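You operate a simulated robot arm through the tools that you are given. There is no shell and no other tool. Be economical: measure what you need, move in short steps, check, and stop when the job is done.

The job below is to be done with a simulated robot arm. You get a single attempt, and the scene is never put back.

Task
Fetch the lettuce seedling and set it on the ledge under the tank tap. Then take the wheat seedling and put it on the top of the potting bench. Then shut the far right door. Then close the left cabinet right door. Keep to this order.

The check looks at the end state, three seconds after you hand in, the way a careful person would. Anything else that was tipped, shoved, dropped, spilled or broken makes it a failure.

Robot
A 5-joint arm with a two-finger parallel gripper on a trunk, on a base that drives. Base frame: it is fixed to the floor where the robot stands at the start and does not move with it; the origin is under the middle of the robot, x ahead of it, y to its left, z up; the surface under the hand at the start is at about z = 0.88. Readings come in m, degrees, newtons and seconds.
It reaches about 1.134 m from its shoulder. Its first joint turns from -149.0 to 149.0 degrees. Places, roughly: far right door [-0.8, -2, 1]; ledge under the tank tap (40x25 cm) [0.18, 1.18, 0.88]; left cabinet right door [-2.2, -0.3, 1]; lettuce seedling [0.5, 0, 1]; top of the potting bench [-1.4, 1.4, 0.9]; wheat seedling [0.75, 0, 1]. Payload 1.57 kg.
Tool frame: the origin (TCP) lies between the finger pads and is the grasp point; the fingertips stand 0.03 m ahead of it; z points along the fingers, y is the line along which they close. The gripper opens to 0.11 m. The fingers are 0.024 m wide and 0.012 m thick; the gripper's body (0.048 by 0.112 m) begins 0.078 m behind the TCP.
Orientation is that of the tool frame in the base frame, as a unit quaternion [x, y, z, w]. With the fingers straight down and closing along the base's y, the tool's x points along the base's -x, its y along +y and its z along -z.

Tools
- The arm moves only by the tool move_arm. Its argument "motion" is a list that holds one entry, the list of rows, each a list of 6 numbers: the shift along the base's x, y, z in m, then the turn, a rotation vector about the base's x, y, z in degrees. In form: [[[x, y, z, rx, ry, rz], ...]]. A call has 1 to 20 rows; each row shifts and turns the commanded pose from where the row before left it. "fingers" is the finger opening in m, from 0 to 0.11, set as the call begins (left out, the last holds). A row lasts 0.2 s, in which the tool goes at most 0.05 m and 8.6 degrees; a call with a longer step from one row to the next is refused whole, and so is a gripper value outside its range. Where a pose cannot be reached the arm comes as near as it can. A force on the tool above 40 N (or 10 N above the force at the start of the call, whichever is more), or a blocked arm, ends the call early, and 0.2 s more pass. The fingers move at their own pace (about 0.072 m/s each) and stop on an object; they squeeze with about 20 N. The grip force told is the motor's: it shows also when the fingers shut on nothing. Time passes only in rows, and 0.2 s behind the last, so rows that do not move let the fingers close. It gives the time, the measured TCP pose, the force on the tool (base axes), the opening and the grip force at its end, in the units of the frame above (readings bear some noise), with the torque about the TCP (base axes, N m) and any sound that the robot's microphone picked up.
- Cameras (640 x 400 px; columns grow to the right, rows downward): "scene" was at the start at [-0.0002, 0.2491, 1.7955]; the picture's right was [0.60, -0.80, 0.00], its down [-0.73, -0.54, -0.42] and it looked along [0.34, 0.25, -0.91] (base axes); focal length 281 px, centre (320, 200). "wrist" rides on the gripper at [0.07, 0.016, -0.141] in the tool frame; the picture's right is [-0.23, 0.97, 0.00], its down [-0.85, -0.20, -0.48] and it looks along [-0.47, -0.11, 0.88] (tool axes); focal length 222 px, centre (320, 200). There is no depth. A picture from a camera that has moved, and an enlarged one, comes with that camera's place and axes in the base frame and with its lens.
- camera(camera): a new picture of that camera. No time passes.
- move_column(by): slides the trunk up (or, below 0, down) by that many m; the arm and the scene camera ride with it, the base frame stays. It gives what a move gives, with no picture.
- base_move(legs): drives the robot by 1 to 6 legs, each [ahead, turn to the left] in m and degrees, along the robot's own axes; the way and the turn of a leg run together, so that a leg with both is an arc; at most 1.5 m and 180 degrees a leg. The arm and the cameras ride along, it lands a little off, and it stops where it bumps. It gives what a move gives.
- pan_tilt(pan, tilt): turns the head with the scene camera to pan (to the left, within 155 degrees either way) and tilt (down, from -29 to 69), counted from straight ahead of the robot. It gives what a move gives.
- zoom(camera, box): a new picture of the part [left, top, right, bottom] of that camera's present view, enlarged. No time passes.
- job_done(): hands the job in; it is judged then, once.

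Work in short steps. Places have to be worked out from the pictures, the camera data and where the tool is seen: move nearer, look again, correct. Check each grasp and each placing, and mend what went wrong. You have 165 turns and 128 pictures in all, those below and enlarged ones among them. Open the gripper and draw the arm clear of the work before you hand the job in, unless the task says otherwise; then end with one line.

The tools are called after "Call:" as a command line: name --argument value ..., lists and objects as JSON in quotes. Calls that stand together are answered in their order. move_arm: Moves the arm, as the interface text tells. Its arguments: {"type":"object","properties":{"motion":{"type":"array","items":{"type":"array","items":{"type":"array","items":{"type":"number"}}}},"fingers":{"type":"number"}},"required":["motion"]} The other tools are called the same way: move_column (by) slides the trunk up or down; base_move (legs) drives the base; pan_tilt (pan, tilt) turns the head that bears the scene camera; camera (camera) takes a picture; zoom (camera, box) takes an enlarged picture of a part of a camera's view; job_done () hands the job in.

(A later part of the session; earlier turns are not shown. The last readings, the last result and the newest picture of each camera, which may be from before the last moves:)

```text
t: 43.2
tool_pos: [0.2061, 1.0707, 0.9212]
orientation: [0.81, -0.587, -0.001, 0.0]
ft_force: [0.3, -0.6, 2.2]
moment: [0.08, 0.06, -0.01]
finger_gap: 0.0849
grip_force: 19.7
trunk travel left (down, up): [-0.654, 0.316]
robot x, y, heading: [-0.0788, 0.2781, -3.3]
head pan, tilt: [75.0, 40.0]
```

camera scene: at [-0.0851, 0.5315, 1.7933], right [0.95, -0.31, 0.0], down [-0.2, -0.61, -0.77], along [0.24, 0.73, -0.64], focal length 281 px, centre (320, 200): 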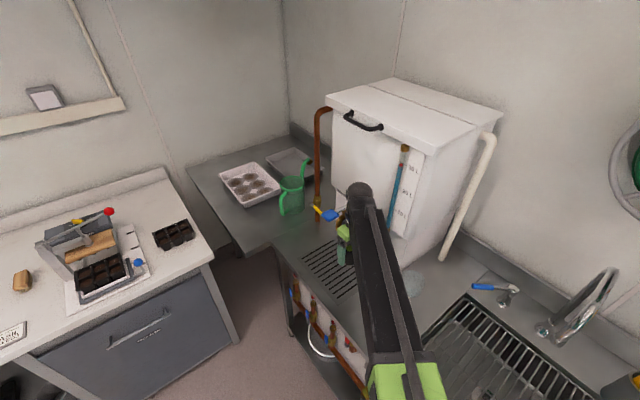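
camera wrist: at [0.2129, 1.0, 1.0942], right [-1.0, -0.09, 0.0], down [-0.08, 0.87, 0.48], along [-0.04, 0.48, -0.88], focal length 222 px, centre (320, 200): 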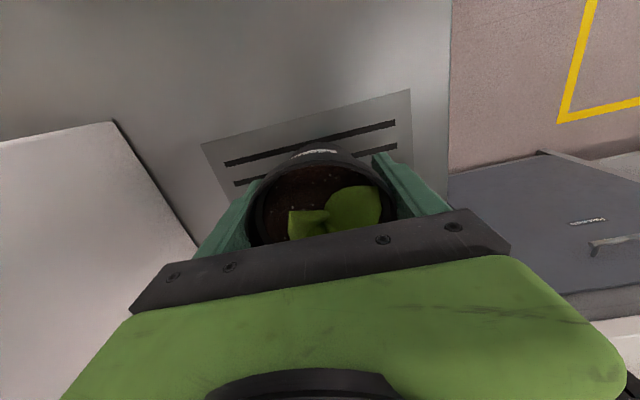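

Contact (force turned to +2 N). Release and raise.

Call:
move_arm --motion '[[[0, 0, 0, 0, 0, 0], [0, 0, 0, 0, 0, 0], [0, 0, 0, 0, 0, 0]]]' --fingers 0.11

Call:
move_column --by 0.27

Call:
camera --camera "wrist"

Call:
zoom --camera "scene" --box '[260, 180, 460, 305]'

```text
t: 44.0
tool_pos: [0.2069, 1.0703, 0.9206]
orientation: [0.81, -0.587, 0.0, 0.0]
ft_force: [-0.1, -0.3, -0.8]
moment: [-0.01, 0.0, 0.0]
finger_gap: 0.1101
grip_force: 0.2
trunk travel left (down, up): [-0.654, 0.316]
robot x, y, heading: [-0.0776, 0.2781, -3.2]
head pan, tilt: [75.0, 40.0]
```

```text
t: 46.8
tool_pos: [0.206, 1.0706, 1.1921]
orientation: [0.809, -0.587, -0.001, 0.0]
ft_force: [0.1, 0.3, -0.9]
moment: [0.03, 0.03, -0.01]
finger_gap: 0.1101
grip_force: 0.1
trunk travel left (down, up): [-0.924, 0.046]
robot x, y, heading: [-0.0749, 0.2818, -3.3]
head pan, tilt: [75.0, 40.0]
```

```text
88 pictures are left
camera wrist: at [0.2128, 1.0, 1.3312], right [-1.0, -0.09, 0.0], down [-0.08, 0.87, 0.48], along [-0.04, 0.48, -0.88], focal length 222 px, centre (320, 200)
```

wrist: 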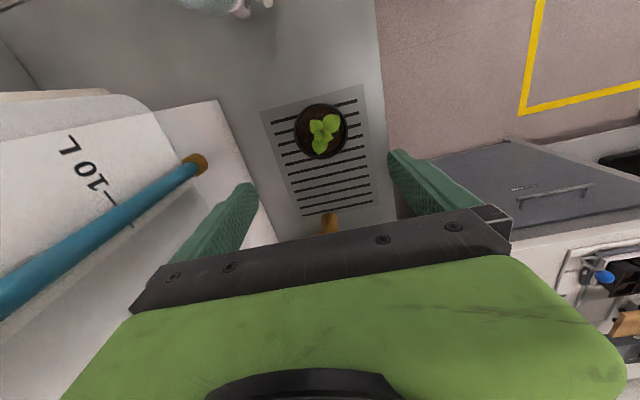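

```text
3.20 times, centred on (360, 242) of scene
camera zoom: at [-0.0853, 0.5314, 1.9152], right [0.95, -0.31, 0.0], down [-0.2, -0.61, -0.77], along [0.24, 0.73, -0.64], focal length 900 px, centre (192, 64)
```

zoom: 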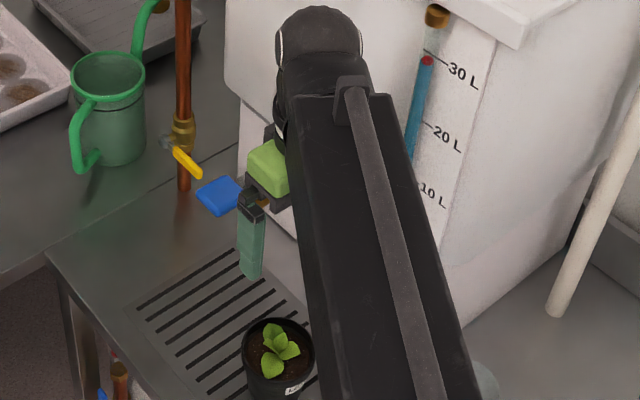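

The lettuce stands upright on the grating under the tap. Now retract and swing right toward the wheat at height.

Call:
move_arm --motion '[[[-0.0154, -0.045, 0, 0, 0, 0], [-0.0154, -0.045, 0, 0, 0, 0], [-0.0154, -0.045, 0, 0, 0, 0], [-0.0154, -0.045, 0, 0, 0, 0], [-0.0154, -0.045, 0, 0, 0, 0]]]'

Call:
move_arm --motion '[[[0.0455, -0.0187, 0, 0, 0, -4.7], [0.0438, -0.0224, 0, 0, 0, -4.7], [0.0418, -0.0259, 0, 0, 0, -4.7], [0.0396, -0.0292, 0, 0, 0, -4.7], [0.037, -0.0324, 0, 0, 0, -4.7], [0.0343, -0.0353, 0, 0, 0, -4.7], [0.0313, -0.038, 0, 0, 0, -4.7], [0.028, -0.0404, 0, 0, 0, -4.7], [0.0246, -0.0426, 0, 0, 0, -4.7], [0.0211, -0.0445, 0, 0, 0, -4.7], [0.0174, -0.046, 0, 0, 0, -4.7], [0.0135, -0.0473, 0, 0, 0, -4.7], [0.0096, -0.0483, 0, 0, 0, -4.7], [0.0056, -0.0489, 0, 0, 0, -4.7], [0.0016, -0.0492, 0, 0, 0, -4.7], [-0.0024, -0.0491, 0, 0, 0, -4.7], [-0.0065, -0.0488, 0, 0, 0, -4.7], [-0.0104, -0.0481, 0, 0, 0, -4.7], [-0.0143, -0.0471, 0, 0, 0, -4.7], [-0.0182, -0.0457, 0, 0, 0, -4.7]]]'

Call:
pan_tilt --pan -20 --tilt 50

Call:
camera --camera "scene"

Call:
camera --camera "wrist"

```text
t: 48.0
tool_pos: [0.1298, 0.847, 1.1904]
orientation: [0.809, -0.588, 0.0, 0.0]
ft_force: [-0.6, -1.0, -0.5]
moment: [0.02, -0.02, -0.02]
finger_gap: 0.1098
grip_force: 0.0
trunk travel left (down, up): [-0.924, 0.046]
robot x, y, heading: [-0.0782, 0.28, -3.6]
head pan, tilt: [75.0, 40.0]
```

```text
t: 52.1
tool_pos: [0.4722, 0.0351, 1.1917]
orientation: [-0.122, 0.992, 0.001, 0.001]
ft_force: [-0.8, 0.4, 0.3]
moment: [0.03, -0.03, -0.01]
finger_gap: 0.1102
grip_force: 0.1
trunk travel left (down, up): [-0.924, 0.046]
robot x, y, heading: [-0.076, 0.285, -3.2]
head pan, tilt: [75.0, 40.0]
```

```text
t: 53.9
tool_pos: [0.4732, 0.0378, 1.1903]
orientation: [-0.123, 0.992, 0.0, 0.001]
ft_force: [-0.3, 0.7, 0.1]
moment: [0.02, 0.03, 0.02]
finger_gap: 0.1102
grip_force: 0.1
trunk travel left (down, up): [-0.924, 0.046]
robot x, y, heading: [-0.0727, 0.2794, -3.5]
head pan, tilt: [-20.0, 50.0]
```

```text
86 pictures are left
camera scene: at [-0.041, 0.4202, 1.9011], right [-0.39, -0.92, 0.0], down [-0.7, 0.3, -0.64], along [0.59, -0.25, -0.77], focal length 281 px, centre (320, 200)
```

scene: 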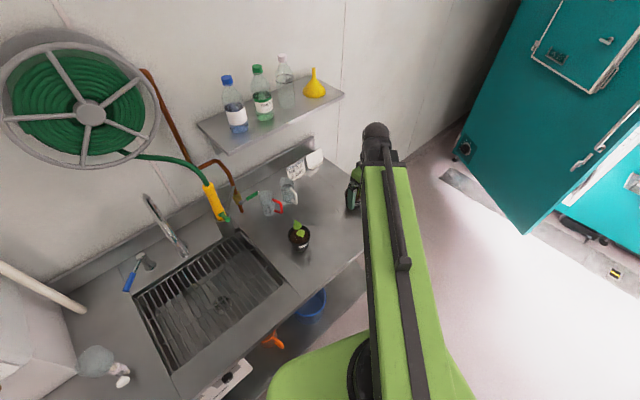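

```text
85 pictures are left
camera wrist: at [0.4009, 0.0363, 1.3313], right [-0.02, 1.0, 0.0], down [0.88, 0.02, 0.48], along [0.48, 0.01, -0.88], focal length 222 px, centre (320, 200)
```

wrist: 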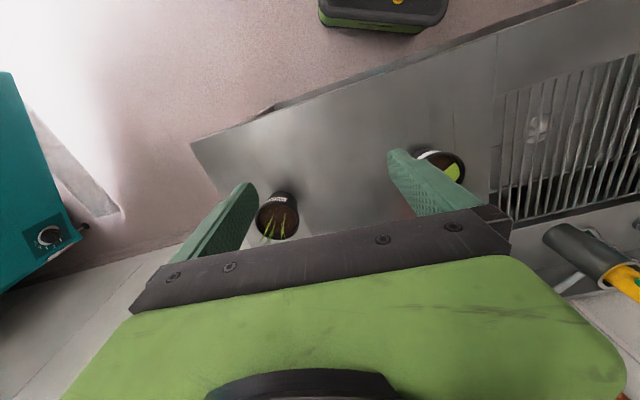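

Wheat rim estimated at (0.65, −0.045). Move over it and re-measure.

Call:
move_arm --motion '[[[0.0437, -0.02, 0, 0, 0, -2], [0.0437, -0.02, 0, 0, 0, -2], [0.0437, -0.02, 0, 0, 0, -2], [0.0437, -0.02, 0, 0, 0, -2]]]'

Call:
camera --camera "wrist"

```text
t: 54.9
tool_pos: [0.6493, -0.0433, 1.1912]
orientation: [-0.053, 0.999, 0.001, 0.0]
ft_force: [-0.2, 0.1, 0.1]
moment: [0.03, 0.0, 0.0]
finger_gap: 0.1098
grip_force: 0.0
trunk travel left (down, up): [-0.924, 0.046]
robot x, y, heading: [-0.0747, 0.2778, -3.5]
head pan, tilt: [-20.0, 50.0]
```

```text
84 pictures are left
camera wrist: at [0.5797, -0.034, 1.3309], right [0.12, 0.99, 0.0], down [0.87, -0.11, 0.48], along [0.48, -0.06, -0.88], focal length 222 px, centre (320, 200)
```

wrist: 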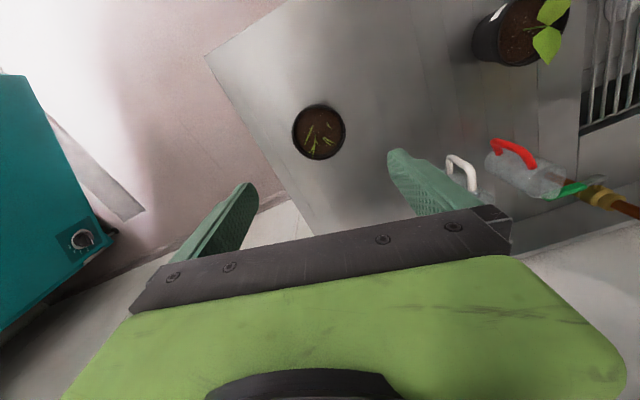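

Wheat centre ≈(0.658, −0.046). Correct and lower to z≈1.04, then look.

Call:
move_arm --motion '[[[0.008, -0.0025, 0, 0, 0, 0]]]'

Call:
move_column --by -0.15

Call:
camera --camera "wrist"

Call:
camera --camera "scene"

```text
t: 55.3
tool_pos: [0.6574, -0.0469, 1.1908]
orientation: [-0.053, 0.999, 0.001, 0.0]
ft_force: [0.6, 0.0, 0.6]
moment: [-0.01, 0.03, -0.01]
finger_gap: 0.1099
grip_force: 0.0
trunk travel left (down, up): [-0.924, 0.046]
robot x, y, heading: [-0.0751, 0.2783, -3.3]
head pan, tilt: [-20.0, 50.0]
```

```text
t: 57.0
tool_pos: [0.6556, -0.0457, 1.042]
orientation: [-0.053, 0.999, 0.0, 0.001]
ft_force: [-0.1, 0.1, 0.5]
moment: [0.01, 0.0, 0.0]
finger_gap: 0.1103
grip_force: 0.0
trunk travel left (down, up): [-0.774, 0.196]
robot x, y, heading: [-0.0771, 0.2791, -3.4]
head pan, tilt: [-20.0, 50.0]
```

```text
83 pictures are left
camera wrist: at [0.586, -0.0361, 1.1814], right [0.12, 0.99, 0.0], down [0.87, -0.11, 0.48], along [0.48, -0.06, -0.88], focal length 222 px, centre (320, 200)
```

wrist: 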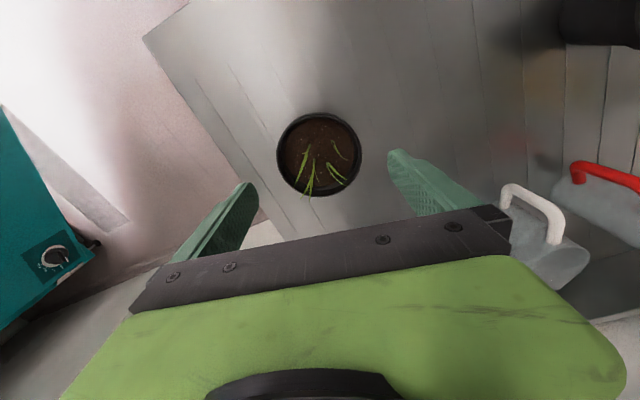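

```text
82 pictures are left
camera scene: at [-0.041, 0.4201, 1.7512], right [-0.39, -0.92, 0.0], down [-0.7, 0.3, -0.64], along [0.59, -0.25, -0.77], focal length 281 px, centre (320, 200)
```

scene: 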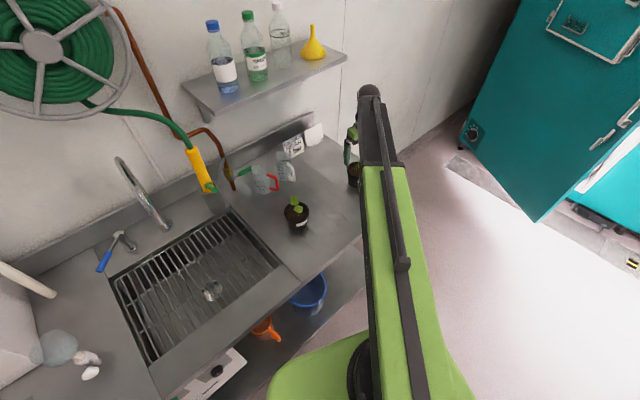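

Aligned; arm path is clear of other objects. Lower 0.09 and look.

Call:
move_column --by -0.09

Call:
camera --camera "wrist"

```text
t: 58.3
tool_pos: [0.6568, -0.0455, 0.9516]
orientation: [-0.053, 0.999, 0.0, 0.002]
ft_force: [0.1, 0.1, 0.5]
moment: [0.06, 0.02, 0.01]
finger_gap: 0.1101
grip_force: 0.0
trunk travel left (down, up): [-0.684, 0.286]
robot x, y, heading: [-0.0746, 0.2842, -3.1]
head pan, tilt: [-20.0, 50.0]
```

```text
81 pictures are left
camera wrist: at [0.586, -0.036, 1.0914], right [0.12, 0.99, 0.0], down [0.87, -0.11, 0.48], along [0.48, -0.06, -0.88], focal length 222 px, centre (320, 200)
```

wrist: 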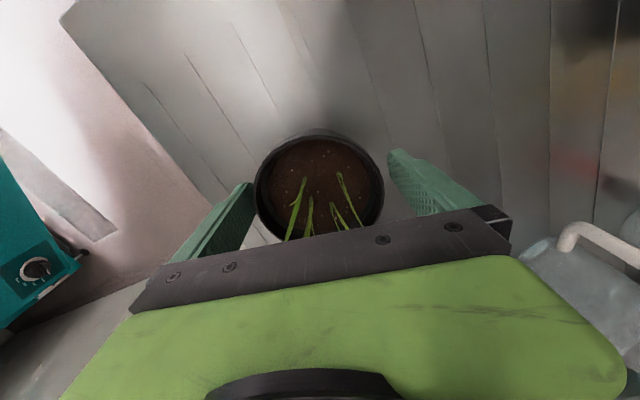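

Centred. Lower 3 cm to the grip height that worked, close, and lift slightly.

Call:
move_column --by -0.03

Call:
move_arm --motion '[[[0, 0, 0, 0, 0, 0], [0, 0, 0, 0, 0, 0], [0, 0, 0, 0, 0, 0], [0, 0, 0, 0, 0, 0]]]' --fingers 0.0

Call:
move_column --by 0.008

Call:
camera --camera "wrist"

```text
t: 59.0
tool_pos: [0.657, -0.0451, 0.9198]
orientation: [-0.053, 0.999, 0.0, 0.001]
ft_force: [-0.5, 0.1, 0.2]
moment: [0.03, 0.0, -0.02]
finger_gap: 0.11
grip_force: 0.2
trunk travel left (down, up): [-0.654, 0.316]
robot x, y, heading: [-0.0747, 0.2781, -3.3]
head pan, tilt: [-20.0, 50.0]
```

```text
t: 60.0
tool_pos: [0.657, -0.0451, 0.9209]
orientation: [-0.054, 0.999, 0.001, 0.001]
ft_force: [-0.4, 1.0, 0.3]
moment: [-0.01, 0.02, -0.03]
finger_gap: 0.0868
grip_force: 19.5
trunk travel left (down, up): [-0.654, 0.316]
robot x, y, heading: [-0.078, 0.282, -3.3]
head pan, tilt: [-20.0, 50.0]
```

```text
t: 60.6
tool_pos: [0.6574, -0.0461, 0.9281]
orientation: [-0.054, 0.999, 0.001, 0.001]
ft_force: [-0.2, 0.0, -3.3]
moment: [0.01, 0.01, -0.02]
finger_gap: 0.0869
grip_force: 19.8
trunk travel left (down, up): [-0.662, 0.308]
robot x, y, heading: [-0.0739, 0.278, -3.3]
head pan, tilt: [-20.0, 50.0]
```

```text
80 pictures are left
camera wrist: at [0.5863, -0.0361, 1.0691], right [0.12, 0.99, 0.0], down [0.87, -0.11, 0.48], along [0.48, -0.06, -0.88], focal length 222 px, centre (320, 200)
```

wrist: 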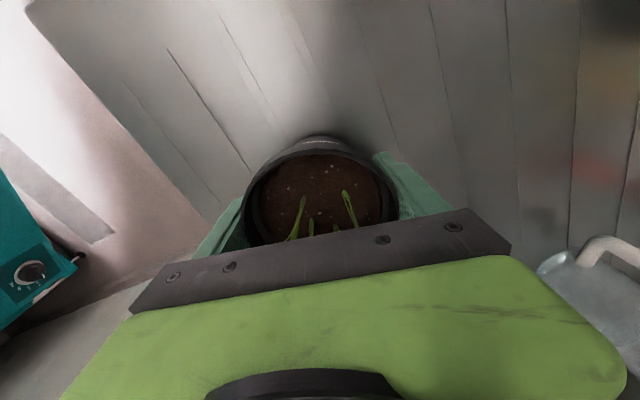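

Lifted with −3 N. Raise 0.24 and recheck the grip.

Call:
move_column --by 0.25

Call:
camera --camera "wrist"

Call:
pan_tilt --pan 120 --tilt 35

Call:
camera --camera "scene"

```text
t: 63.2
tool_pos: [0.6571, -0.045, 1.1777]
orientation: [-0.053, 0.999, 0.0, 0.0]
ft_force: [0.2, 0.0, -2.6]
moment: [-0.03, 0.03, -0.01]
finger_gap: 0.0866
grip_force: 19.7
trunk travel left (down, up): [-0.912, 0.058]
robot x, y, heading: [-0.0783, 0.2805, -3.1]
head pan, tilt: [-20.0, 50.0]
```

```text
79 pictures are left
camera wrist: at [0.5863, -0.0362, 1.3191], right [0.12, 0.99, 0.0], down [0.87, -0.11, 0.48], along [0.48, -0.06, -0.88], focal length 222 px, centre (320, 200)
```

wrist: 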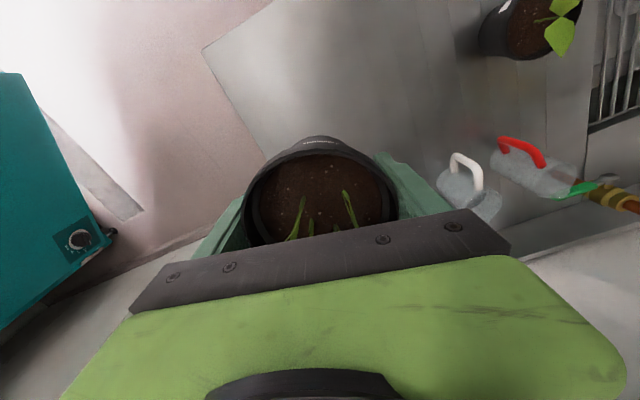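

```text
t: 65.4
tool_pos: [0.6578, -0.0457, 1.1787]
orientation: [-0.054, 0.999, 0.0, 0.0]
ft_force: [-0.1, 0.3, -3.0]
moment: [-0.02, 0.05, 0.03]
finger_gap: 0.0866
grip_force: 20.2
trunk travel left (down, up): [-0.912, 0.058]
robot x, y, heading: [-0.078, 0.2803, -2.9]
head pan, tilt: [120.0, 35.0]
```

```text
78 pictures are left
camera scene: at [-0.1509, 0.529, 1.9109], right [0.89, 0.45, 0.0], down [0.26, -0.51, -0.82], along [-0.37, 0.73, -0.57], focal length 281 px, centre (320, 200)
```

scene: 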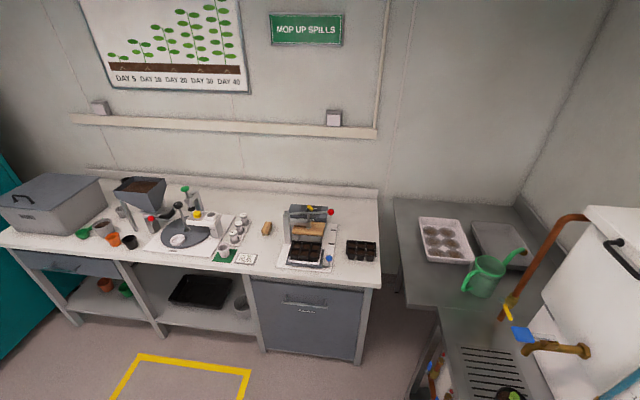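

Call:
zoom --camera "scene" --box '[180, 170, 400, 300]'

```text
2.91 times, centred on (290, 235) of scene
camera zoom: at [-0.1509, 0.529, 1.9109], right [0.89, 0.45, 0.0], down [0.26, -0.51, -0.82], along [-0.37, 0.73, -0.57], focal length 818 px, centre (407, 98)
```

zoom: 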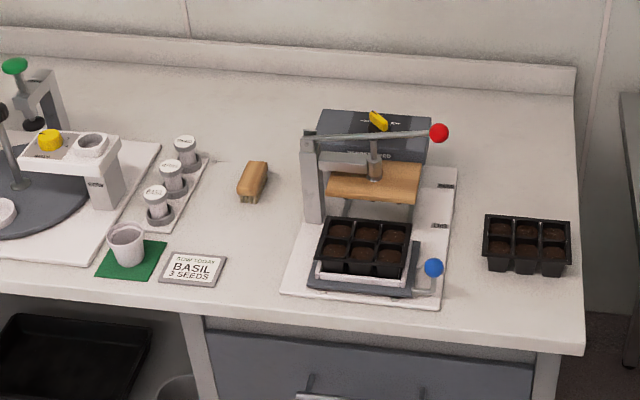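

Free spot: front-right of the bench, in front of the seed tray, ≈(−0.365, 1.395). Retract the arm, then turn left 113° and drive 0.425 m along the counter.

Call:
move_arm --motion '[[[-0.0385, 0.0168, 0, 0, 0, 0], [-0.0385, 0.0168, 0, 0, 0, 0], [-0.0385, 0.0168, 0, 0, 0, 0], [-0.0385, 0.0168, 0, 0, 0, 0], [-0.0385, 0.0168, 0, 0, 0, 0], [-0.0385, 0.0168, 0, 0, 0, 0]]]'

Call:
base_move --legs '[[0, 113], [0.425, 0]]'

Call:
pan_tilt --pan 10 --tilt 45

Call:
camera --camera "scene"

Call:
camera --camera "wrist"

```text
t: 66.8
tool_pos: [0.4443, 0.048, 1.1779]
orientation: [-0.053, 0.999, 0.001, -0.001]
ft_force: [1.7, 0.7, -2.5]
moment: [-0.01, 0.01, 0.0]
finger_gap: 0.0864
grip_force: 20.0
out of reach, approached as far as the arm can: row 6
trunk travel left (down, up): [-0.912, 0.058]
robot x, y, heading: [-0.0787, 0.2781, -3.3]
head pan, tilt: [120.0, 35.0]
```

```text
t: 74.1
tool_pos: [-0.1986, 1.253, 1.1784]
orientation: [0.859, -0.511, 0.0, 0.001]
ft_force: [0.9, -0.3, -3.9]
moment: [-0.01, 0.0, 0.04]
finger_gap: 0.0862
grip_force: 19.7
trunk travel left (down, up): [-0.912, 0.058]
robot x, y, heading: [-0.2479, 0.6705, 108.5]
head pan, tilt: [120.0, 35.0]
```

```text
t: 76.0
tool_pos: [-0.1987, 1.2518, 1.1787]
orientation: [0.859, -0.511, 0.0, 0.001]
ft_force: [0.4, -0.4, -1.6]
moment: [0.01, 0.0, -0.01]
finger_gap: 0.0855
grip_force: 19.3
trunk travel left (down, up): [-0.912, 0.058]
robot x, y, heading: [-0.2452, 0.6701, 108.7]
head pan, tilt: [10.0, 45.0]
```

```text
76 pictures are left
camera scene: at [-0.4343, 0.6429, 1.896], right [0.88, 0.48, 0.0], down [0.34, -0.62, -0.71], along [-0.34, 0.62, -0.71], focal length 281 px, centre (320, 200)
```

scene: 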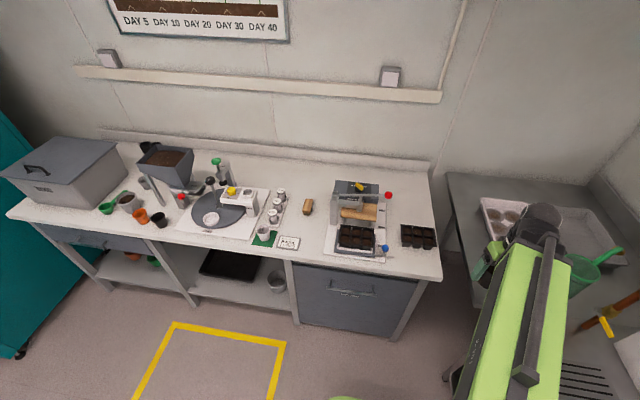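

```text
75 pictures are left
camera wrist: at [-0.1794, 1.1838, 1.3194], right [-0.96, -0.26, 0.0], down [-0.23, 0.85, 0.48], along [-0.13, 0.46, -0.88], focal length 222 px, centre (320, 200)
```

wrist: 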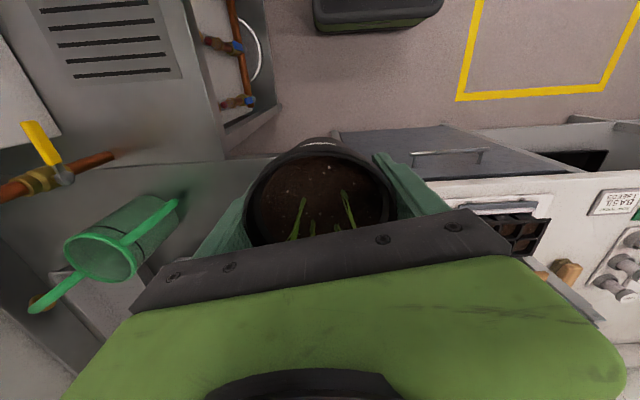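

Drove fine and grip holds. Zoom on the bench's right end to fix the placing spot.

Call:
zoom --camera "scene" --box '[300, 170, 460, 270]'

```text
4.00 times, centred on (380, 220) of scene
camera zoom: at [-0.4343, 0.6429, 1.896], right [0.88, 0.48, 0.0], down [0.34, -0.62, -0.71], along [-0.34, 0.62, -0.71], focal length 1125 px, centre (80, 120)
```

zoom: 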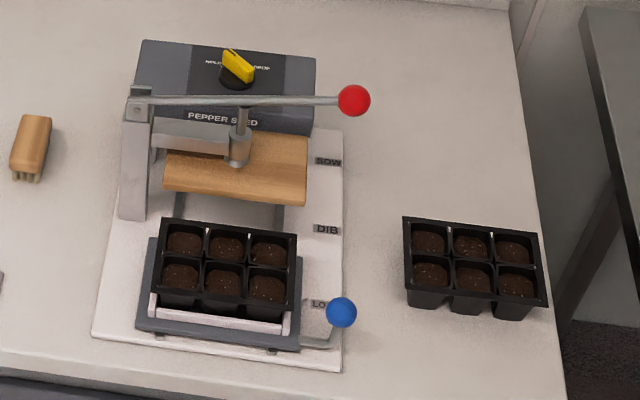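

Target set at (−0.378, 1.393): ~6 cm from the front edge, clear of the tray, board and blue knob. Move above it with fingers closing parallel to the bench edge.

Call:
move_arm --motion '[[[-0.0358, 0.0282, 0, 0, 0, -2], [-0.0358, 0.0282, 0, 0, 0, -2], [-0.0358, 0.0282, 0, 0, 0, -2], [-0.0358, 0.0282, 0, 0, 0, -2], [-0.0358, 0.0282, 0, 0, 0, -2]]]'

Call:
camera --camera "wrist"

Call:
zoom --camera "scene" --box '[300, 170, 500, 295]'

```text
t: 77.2
tool_pos: [-0.378, 1.3946, 1.1785]
orientation: [0.811, -0.585, 0.0, 0.001]
ft_force: [-0.1, 1.2, -3.3]
moment: [0.01, -0.01, 0.02]
finger_gap: 0.0853
grip_force: 20.5
trunk travel left (down, up): [-0.912, 0.058]
robot x, y, heading: [-0.2485, 0.6731, 108.3]
head pan, tilt: [10.0, 45.0]
```

```text
73 pictures are left
camera wrist: at [-0.3717, 1.3237, 1.3189], right [-1.0, -0.09, 0.0], down [-0.08, 0.88, 0.48], along [-0.04, 0.48, -0.88], focal length 222 px, centre (320, 200)
```

wrist: 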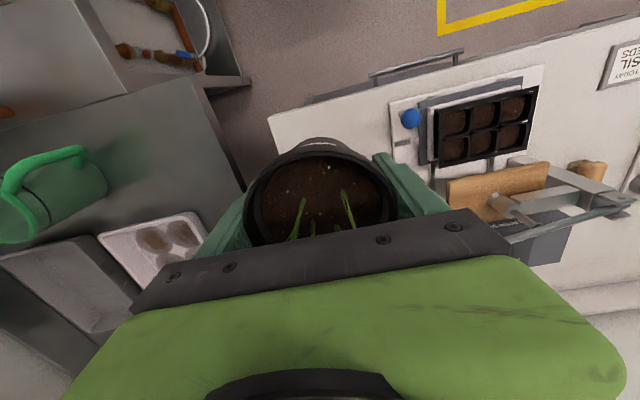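

```text
3.20 times, centred on (400, 232) of scene
camera zoom: at [-0.4353, 0.6439, 1.8959], right [0.88, 0.48, 0.0], down [0.34, -0.62, -0.71], along [-0.34, 0.62, -0.71], focal length 900 px, centre (64, 96)
```

zoom: 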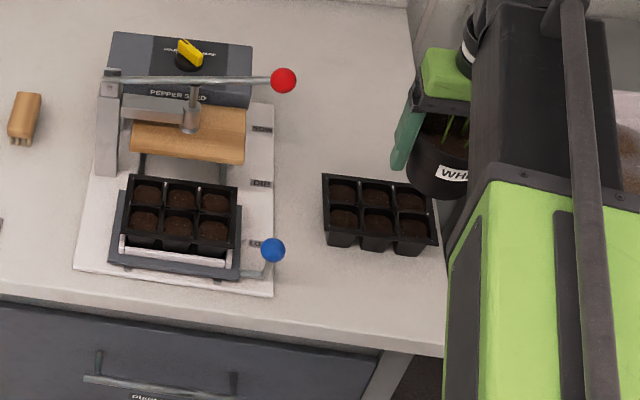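

Wrist view puts the bench edge only ~3.3 cm from the current point, so shift 2.5 cm inward and lower 0.12, then re-measure.

Call:
move_arm --motion '[[[-0.008, 0.025, 0, 0, 0, 0]]]'

Call:
move_column --by -0.1

Call:
camera --camera "wrist"

Call:
zoom --camera "scene" --box '[300, 150, 500, 275]'

```text
t: 77.6
tool_pos: [-0.386, 1.4199, 1.1771]
orientation: [0.811, -0.585, 0.0, 0.001]
ft_force: [0.3, 0.1, -2.4]
moment: [-0.05, 0.0, -0.02]
finger_gap: 0.0853
grip_force: 20.3
trunk travel left (down, up): [-0.912, 0.058]
robot x, y, heading: [-0.2517, 0.6667, 108.6]
head pan, tilt: [10.0, 45.0]
```

```text
t: 78.9
tool_pos: [-0.3848, 1.418, 1.0789]
orientation: [0.812, -0.584, 0.0, 0.001]
ft_force: [-1.1, 0.8, -2.9]
moment: [-0.04, -0.01, -0.06]
finger_gap: 0.0848
grip_force: 19.5
trunk travel left (down, up): [-0.812, 0.158]
robot x, y, heading: [-0.2478, 0.6764, 109.1]
head pan, tilt: [10.0, 45.0]
```

```text
71 pictures are left
camera wrist: at [-0.378, 1.3481, 1.2194], right [-1.0, -0.09, 0.0], down [-0.08, 0.87, 0.48], along [-0.05, 0.48, -0.88], focal length 222 px, centre (320, 200)
```

wrist: 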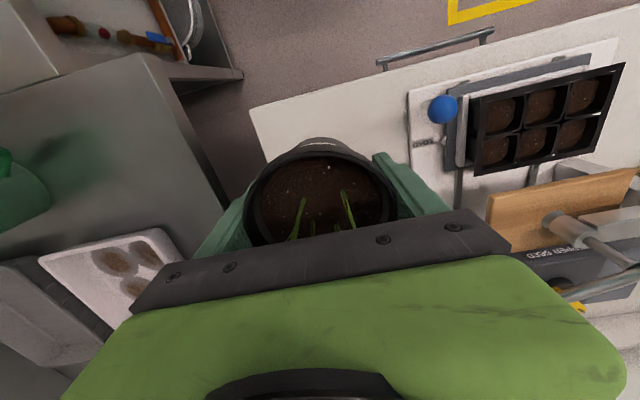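

```text
3.20 times, centred on (400, 212) of scene
camera zoom: at [-0.4343, 0.643, 1.7961], right [0.88, 0.48, 0.0], down [0.34, -0.62, -0.71], along [-0.34, 0.62, -0.71], focal length 900 px, centre (64, 160)
```

zoom: 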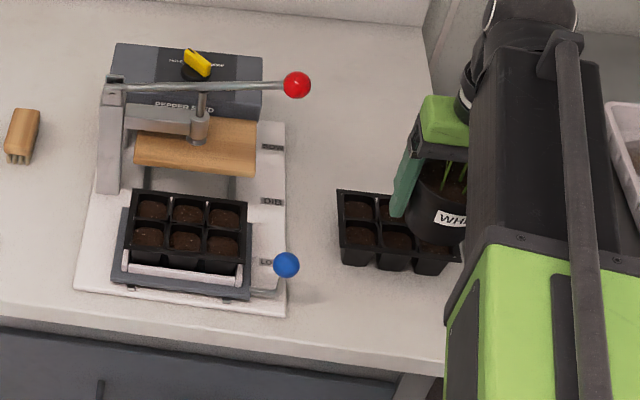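

Now ~5.3 cm from the edge. Shift back 8 mm to leave more room to the seed tray, lower a little, and view the gap to the tray.

Call:
move_arm --motion '[[[0.003, -0.008, 0, 0, 0, 0]]]'

Call:
move_column --by -0.055

Call:
zoom --camera "scene" --box '[340, 160, 500, 260]'

Call:
camera --camera "wrist"

```text
t: 79.3
tool_pos: [-0.3826, 1.4089, 1.0789]
orientation: [0.812, -0.584, 0.0, 0.001]
ft_force: [-0.7, 0.8, -2.6]
moment: [-0.01, -0.03, 0.01]
finger_gap: 0.0853
grip_force: 20.0
trunk travel left (down, up): [-0.812, 0.158]
robot x, y, heading: [-0.2524, 0.6671, 108.6]
head pan, tilt: [10.0, 45.0]
```

```text
t: 80.3
tool_pos: [-0.3821, 1.4109, 1.0234]
orientation: [0.812, -0.584, -0.001, 0.0]
ft_force: [0.3, -0.1, -1.6]
moment: [0.0, 0.04, -0.04]
finger_gap: 0.085
grip_force: 20.0
trunk travel left (down, up): [-0.757, 0.213]
robot x, y, heading: [-0.2489, 0.6667, 108.6]
head pan, tilt: [10.0, 45.0]
```

```text
4.00 times, centred on (420, 210) of scene
camera zoom: at [-0.4343, 0.643, 1.741], right [0.88, 0.48, 0.0], down [0.34, -0.62, -0.71], along [-0.34, 0.62, -0.71], focal length 1125 px, centre (-80, 160)
```

zoom: 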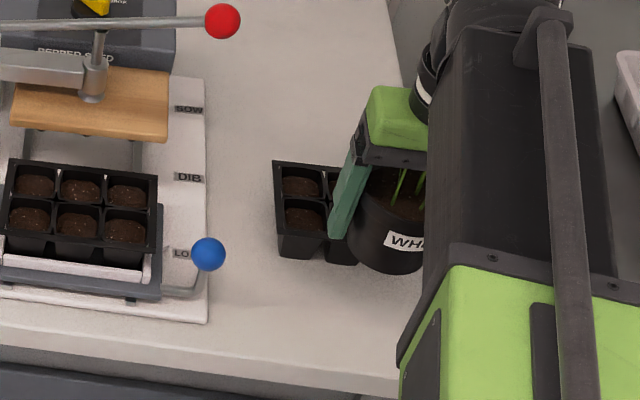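

```text
68 pictures are left
camera wrist: at [-0.3752, 1.3398, 1.1643], right [-1.0, -0.09, 0.0], down [-0.08, 0.87, 0.48], along [-0.05, 0.48, -0.88], focal length 222 px, centre (320, 200)
```

wrist: 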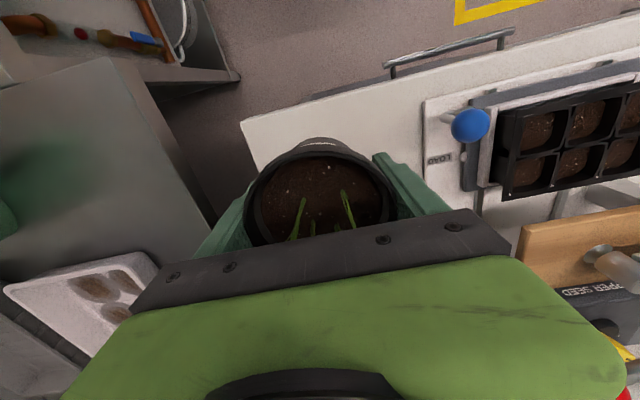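

Cross-checking both cameras gives a bench top of z≈0.845 with corner (−0.275, 1.398), so the pot is ~4.7 cm from the edge with ~3.7 cm gap to the tray. Nudge 6 mm in and lower gently.

Call:
move_arm --motion '[[[-0.002, 0.006, 0, 0, 0, 0]]]'

Call:
move_column --by -0.08

Call:
zoom --camera "scene" --box '[340, 140, 500, 240]'

Call:
camera --camera "wrist"

```text
t: 80.7
tool_pos: [-0.3847, 1.4174, 1.0235]
orientation: [0.812, -0.583, -0.001, 0.001]
ft_force: [-0.1, 0.4, -3.5]
moment: [-0.02, 0.03, 0.02]
finger_gap: 0.0851
grip_force: 20.0
trunk travel left (down, up): [-0.757, 0.213]
robot x, y, heading: [-0.2509, 0.6693, 108.5]
head pan, tilt: [10.0, 45.0]
```

```text
t: 81.8
tool_pos: [-0.3854, 1.4169, 0.9444]
orientation: [0.812, -0.583, -0.001, 0.001]
ft_force: [-0.3, 0.0, -2.6]
moment: [-0.02, 0.01, 0.0]
finger_gap: 0.0851
grip_force: 20.0
trunk travel left (down, up): [-0.677, 0.293]
robot x, y, heading: [-0.2475, 0.6707, 108.5]
head pan, tilt: [10.0, 45.0]
```

```text
4.00 times, centred on (420, 190) of scene
camera zoom: at [-0.4343, 0.643, 1.6611], right [0.88, 0.48, 0.0], down [0.34, -0.62, -0.71], along [-0.34, 0.62, -0.71], focal length 1125 px, centre (-80, 240)
```

zoom: 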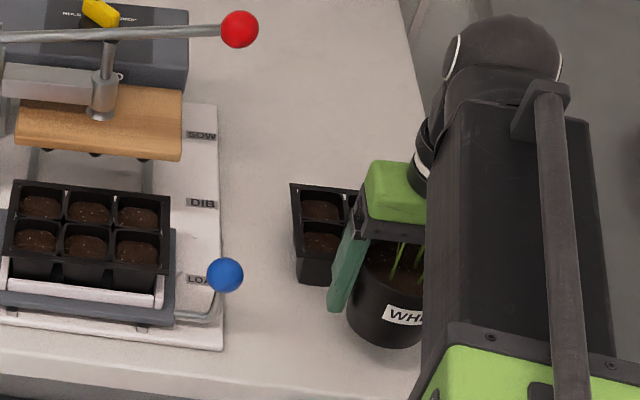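

```text
66 pictures are left
camera wrist: at [-0.3778, 1.3463, 1.0843], right [-1.0, -0.09, 0.0], down [-0.08, 0.87, 0.48], along [-0.05, 0.48, -0.88], focal length 222 px, centre (320, 200)
```

wrist: 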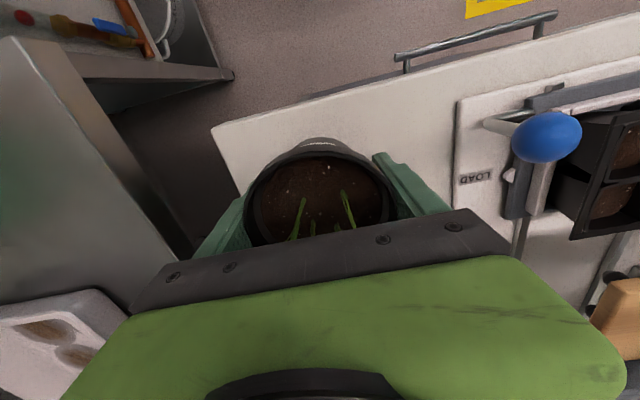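

Clear of the tray. Lower 4.5 cm, then small steps until contact.

Call:
move_column --by -0.045

Call:
move_column --by -0.006

Call:
zoom --camera "scene" --box '[340, 120, 500, 220]'

```text
t: 82.7
tool_pos: [-0.3848, 1.4152, 0.8982]
orientation: [0.811, -0.585, -0.001, 0.0]
ft_force: [-0.8, -1.9, 1.2]
moment: [0.09, -0.01, 0.03]
finger_gap: 0.0853
grip_force: 19.8
trunk travel left (down, up): [-0.632, 0.338]
robot x, y, heading: [-0.2476, 0.6711, 108.4]
head pan, tilt: [10.0, 45.0]
```

```text
t: 83.3
tool_pos: [-0.3851, 1.4151, 0.8933]
orientation: [0.812, -0.584, 0.0, 0.001]
ft_force: [0.1, -3.3, 9.5]
moment: [0.12, 0.04, -0.06]
finger_gap: 0.0851
grip_force: 20.1
trunk travel left (down, up): [-0.626, 0.344]
robot x, y, heading: [-0.2518, 0.6694, 108.5]
head pan, tilt: [10.0, 45.0]
```

```text
4.00 times, centred on (420, 170) of scene
camera zoom: at [-0.434, 0.6414, 1.61], right [0.88, 0.48, 0.0], down [0.34, -0.62, -0.71], along [-0.34, 0.62, -0.71], focal length 1125 px, centre (-80, 320)
```

zoom: 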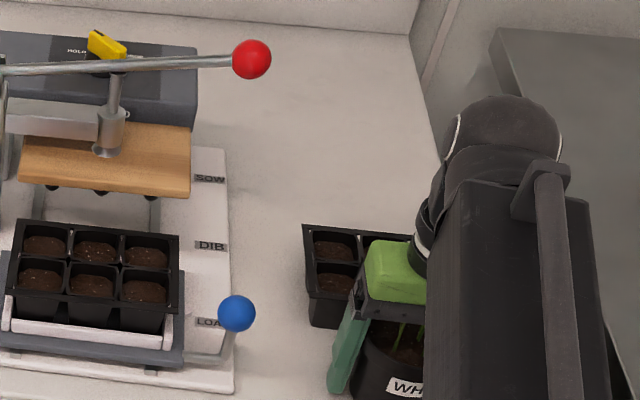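

Contact at TCP≈0.897 (bench ≈0.856). Check with the wrist camera before releasing.

Call:
camera --camera "wrist"

Call:
zoom --camera "scene" --box '[380, 170, 480, 260]'

```text
64 pictures are left
camera wrist: at [-0.3775, 1.3451, 1.0341], right [-1.0, -0.09, 0.0], down [-0.08, 0.87, 0.48], along [-0.05, 0.48, -0.88], focal length 222 px, centre (320, 200)
```

wrist: 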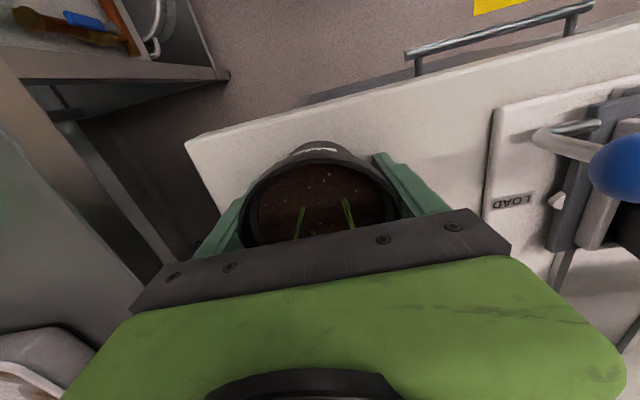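

```text
4.44 times, centred on (430, 215) of scene
camera zoom: at [-0.434, 0.6414, 1.61], right [0.88, 0.48, 0.0], down [0.34, -0.62, -0.71], along [-0.34, 0.62, -0.71], focal length 1250 px, centre (-169, 133)
```

zoom: 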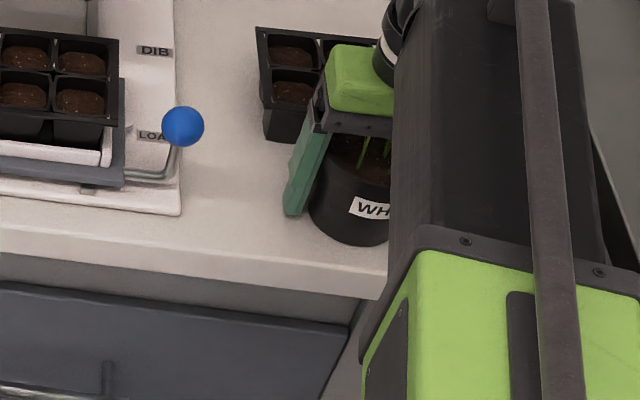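

The pot is on the bench, with its base ~2 cm inside the edge. Ease up 4 mm, release and raise.

Call:
move_column --by 0.004

Call:
move_arm --motion '[[[0, 0, 0, 0, 0, 0], [0, 0, 0, 0, 0, 0], [0, 0, 0, 0, 0, 0]]]' --fingers 0.11

Call:
camera --camera "wrist"

```text
t: 83.8
tool_pos: [-0.3845, 1.4174, 0.8963]
orientation: [0.812, -0.584, -0.001, 0.0]
ft_force: [-0.1, -0.4, -2.0]
moment: [-0.02, -0.01, 0.0]
finger_gap: 0.0852
grip_force: 20.4
trunk travel left (down, up): [-0.63, 0.34]
robot x, y, heading: [-0.2482, 0.6702, 108.5]
head pan, tilt: [10.0, 45.0]
```

```text
t: 84.6
tool_pos: [-0.3845, 1.4165, 0.8977]
orientation: [0.812, -0.584, -0.001, 0.0]
ft_force: [0.0, 0.2, -0.1]
moment: [0.02, -0.01, -0.02]
finger_gap: 0.1097
grip_force: 0.0
trunk travel left (down, up): [-0.63, 0.34]
robot x, y, heading: [-0.2503, 0.6703, 108.5]
head pan, tilt: [10.0, 45.0]
```

```text
62 pictures are left
camera wrist: at [-0.3778, 1.3462, 1.0374], right [-1.0, -0.09, 0.0], down [-0.08, 0.87, 0.48], along [-0.05, 0.48, -0.88], focal length 222 px, centre (320, 200)
```

wrist: 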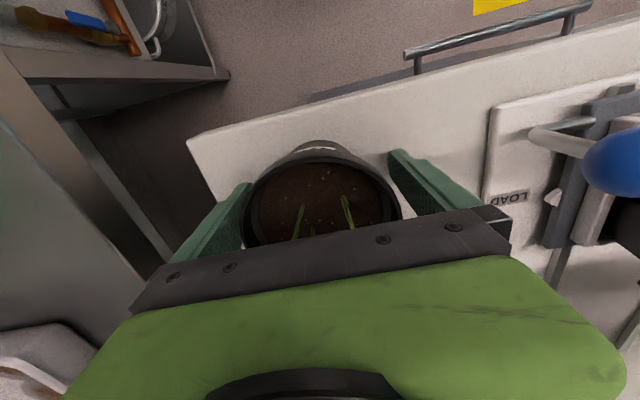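

Call:
move_column --by 0.28

Call:
camera --camera "wrist"

Call:
zoom --camera "scene" --box '[340, 170, 500, 300]'

```text
t: 87.4
tool_pos: [-0.3837, 1.4163, 1.1766]
orientation: [0.812, -0.584, 0.0, 0.001]
ft_force: [1.0, -1.3, -0.4]
moment: [0.02, 0.0, 0.01]
finger_gap: 0.11
grip_force: 0.0
trunk travel left (down, up): [-0.91, 0.06]
robot x, y, heading: [-0.2494, 0.6698, 108.3]
head pan, tilt: [10.0, 45.0]
```

```text
61 pictures are left
camera wrist: at [-0.3778, 1.3462, 1.3174], right [-1.0, -0.09, 0.0], down [-0.08, 0.87, 0.48], along [-0.05, 0.48, -0.88], focal length 222 px, centre (320, 200)
```

wrist: 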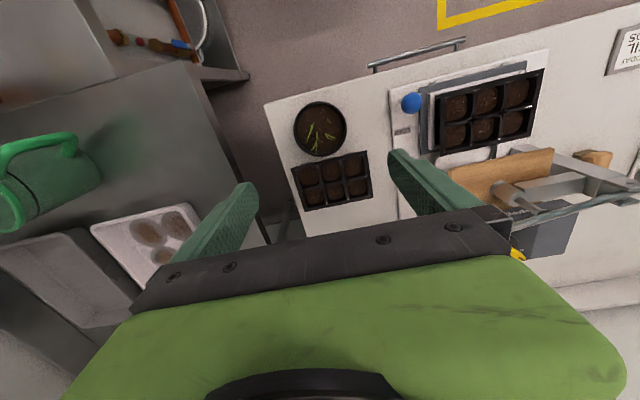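

```text
3.08 times, centred on (420, 235) of scene
camera zoom: at [-0.4343, 0.6428, 1.894], right [0.88, 0.48, 0.0], down [0.34, -0.62, -0.71], along [-0.34, 0.62, -0.71], focal length 866 px, centre (12, 92)
```

zoom: 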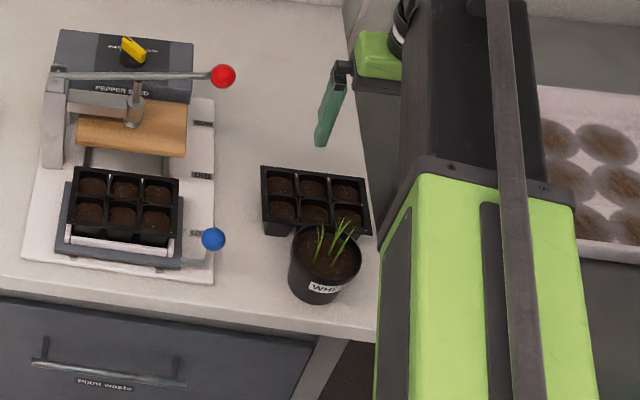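

Both seedlings are placed. Retract the arm and look toward the cabinets.

Call:
move_arm --motion '[[[0.007, -0.039, 0, 0, 0, 0], [0.007, -0.039, 0, 0, 0, 0], [0.007, -0.039, 0, 0, 0, 0], [0.007, -0.039, 0, 0, 0, 0]]]' --fingers 0.11

Call:
pan_tilt --pan 150 --tilt 20

Call:
camera --camera "scene"

Call:
pan_tilt --pan 100 --tilt 20

Call:
camera --camera "scene"

```text
t: 88.4
tool_pos: [-0.357, 1.2611, 1.1777]
orientation: [0.811, -0.584, 0.0, 0.001]
ft_force: [-0.2, -0.9, 0.9]
moment: [0.0, -0.02, 0.01]
finger_gap: 0.1099
grip_force: 0.1
trunk travel left (down, up): [-0.91, 0.06]
robot x, y, heading: [-0.2478, 0.6706, 108.6]
head pan, tilt: [10.0, 45.0]
```

```text
t: 90.7
tool_pos: [-0.3571, 1.2632, 1.1767]
orientation: [0.812, -0.584, 0.0, 0.001]
ft_force: [0.7, 0.2, -1.2]
moment: [0.0, 0.0, -0.02]
finger_gap: 0.1099
grip_force: 0.0
trunk travel left (down, up): [-0.91, 0.06]
robot x, y, heading: [-0.2522, 0.6717, 108.8]
head pan, tilt: [150.0, 20.0]
```

```text
59 pictures are left
camera scene: at [-0.4137, 0.48, 1.9327], right [-0.98, 0.2, 0.0], down [0.07, 0.34, -0.94], along [-0.19, -0.92, -0.34], focal length 281 px, centre (320, 200)
```

scene: 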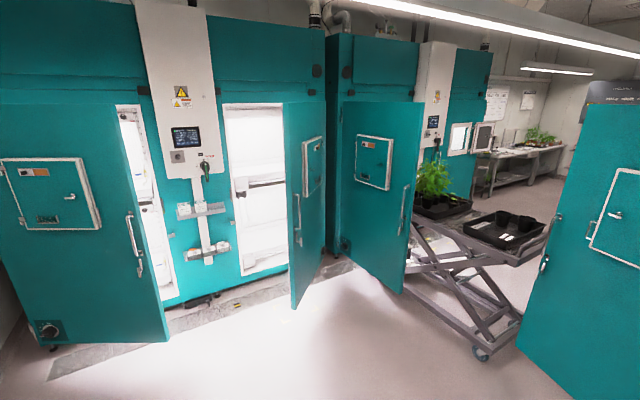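

```text
t: 91.8
tool_pos: [-0.3566, 1.2623, 1.1767]
orientation: [0.811, -0.585, -0.001, 0.001]
ft_force: [0.5, -0.6, -0.3]
moment: [-0.01, 0.0, 0.02]
finger_gap: 0.1101
grip_force: 0.1
trunk travel left (down, up): [-0.91, 0.06]
robot x, y, heading: [-0.248, 0.6721, 108.6]
head pan, tilt: [100.0, 20.0]
```

```text
58 pictures are left
camera scene: at [-0.477, 0.5266, 1.9327], right [-0.48, 0.88, 0.0], down [0.3, 0.16, -0.94], along [-0.82, -0.45, -0.34], focal length 281 px, centre (320, 200)
```

scene: 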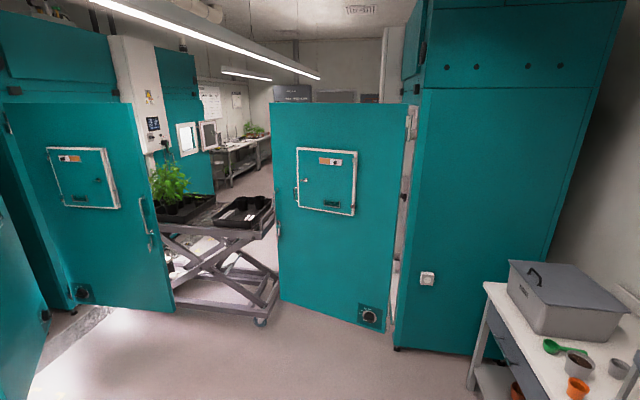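

Door B (hinge ≈(−1.03,−2.21), free edge ≈(−0.59,−1.62), ~40° open) matches "far right door". Turn and drive toward it through free floor, then look.

Call:
base_move --legs '[[0, 137.5], [1.45, 0]]'

Call:
pan_tilt --pan 30 --tilt 25

Call:
camera --camera "scene"

Call:
pan_tilt --pan -45 --tilt 25

Call:
camera --camera "scene"

```text
t: 104.5
tool_pos: [-1.2204, -1.1132, 1.177]
orientation: [0.848, 0.529, 0.0, 0.002]
ft_force: [-1.0, -0.6, -0.1]
moment: [0.0, -0.02, 0.03]
finger_gap: 0.1099
grip_force: 0.1
trunk travel left (down, up): [-0.91, 0.06]
robot x, y, heading: [-0.8801, -0.6122, -115.7]
head pan, tilt: [100.0, 20.0]
```

```text
t: 105.9
tool_pos: [-1.2197, -1.1119, 1.1768]
orientation: [0.848, 0.53, 0.0, 0.001]
ft_force: [0.5, 0.5, 0.4]
moment: [0.0, -0.02, -0.05]
finger_gap: 0.1101
grip_force: 0.0
trunk travel left (down, up): [-0.91, 0.06]
robot x, y, heading: [-0.882, -0.6117, -116.2]
head pan, tilt: [30.0, 25.0]
```

```text
57 pictures are left
camera scene: at [-0.7041, -0.7399, 1.9246], right [-1.0, -0.07, 0.0], down [-0.03, 0.42, -0.91], along [0.06, -0.9, -0.42], focal length 281 px, centre (320, 200)
```

scene: 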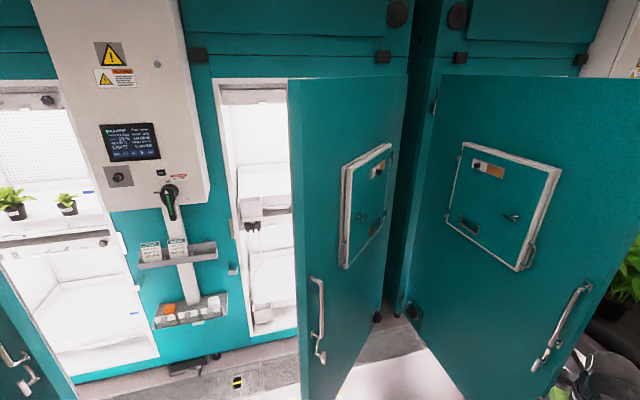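

```text
t: 107.4
tool_pos: [-1.2203, -1.1115, 1.1762]
orientation: [0.848, 0.53, 0.001, 0.001]
ft_force: [0.2, 0.2, -0.2]
moment: [-0.01, -0.01, 0.0]
finger_gap: 0.1101
grip_force: 0.0
trunk travel left (down, up): [-0.91, 0.06]
robot x, y, heading: [-0.8806, -0.6094, -116.3]
head pan, tilt: [-45.0, 25.0]
```

```text
56 pictures are left
camera scene: at [-0.7978, -0.6782, 1.9246], right [-0.33, 0.94, 0.0], down [0.4, 0.14, -0.91], along [-0.86, -0.3, -0.42], focal length 281 px, centre (320, 200)
```

scene: 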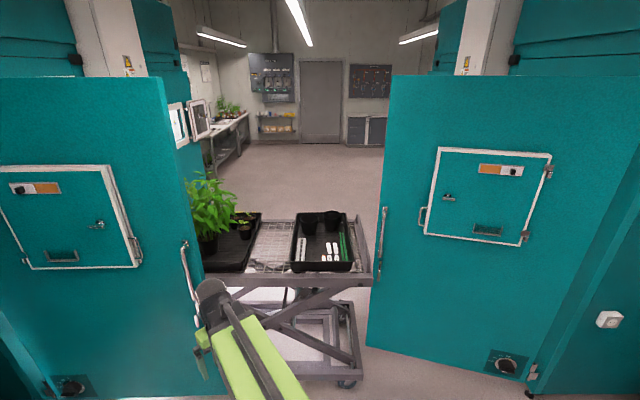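

Door B: free edge ≈(−0.58,−1.45), hinge ≈(−1.08,−2.45), closed direction ≈19°, now ≈63°. I drive closer on its outer side and lower the hand below the hatch and beside the handle.

Call:
base_move --legs '[[0, 13.5], [0.55, 0]]'

Call:
move_column --by -0.35

Call:
pan_tilt --pan 25 --tilt 35

Call:
camera --camera "scene"

```text
t: 111.4
tool_pos: [-1.2156, -1.7158, 1.1762]
orientation: [0.78, 0.625, 0.001, 0.0]
ft_force: [-0.5, 0.2, -0.1]
moment: [-0.02, -0.01, 0.0]
finger_gap: 0.1102
grip_force: 0.0
trunk travel left (down, up): [-0.91, 0.06]
robot x, y, heading: [-1.0065, -1.1472, -102.5]
head pan, tilt: [-45.0, 25.0]
```

```text
t: 114.8
tool_pos: [-1.2166, -1.7142, 0.8264]
orientation: [0.781, 0.625, 0.001, 0.001]
ft_force: [0.5, 0.2, -0.2]
moment: [0.0, 0.02, -0.01]
finger_gap: 0.1099
grip_force: 0.0
trunk travel left (down, up): [-0.56, 0.41]
robot x, y, heading: [-1.0043, -1.1503, -102.4]
head pan, tilt: [-45.0, 25.0]
```

```text
t: 116.2
tool_pos: [-1.2151, -1.7154, 0.8264]
orientation: [0.78, 0.625, 0.001, 0.001]
ft_force: [-0.2, -0.2, -0.1]
moment: [0.02, 0.01, -0.03]
finger_gap: 0.1101
grip_force: 0.0
trunk travel left (down, up): [-0.56, 0.41]
robot x, y, heading: [-1.0075, -1.147, -102.4]
head pan, tilt: [25.0, 35.0]
```

```text
55 pictures are left
camera scene: at [-0.8111, -1.2293, 1.5589], right [-0.98, -0.22, 0.0], down [-0.13, 0.56, -0.82], along [0.18, -0.8, -0.57], focal length 281 px, centre (320, 200)
```

scene: 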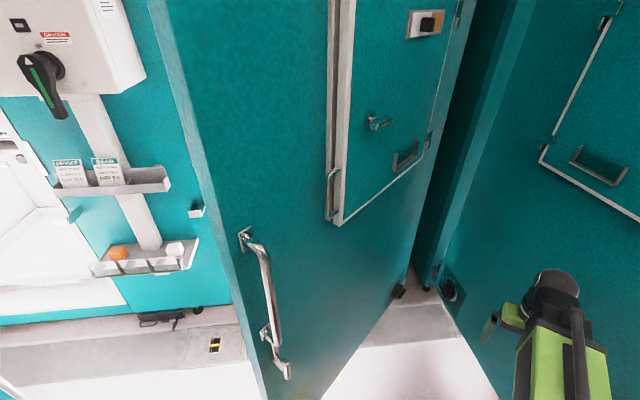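

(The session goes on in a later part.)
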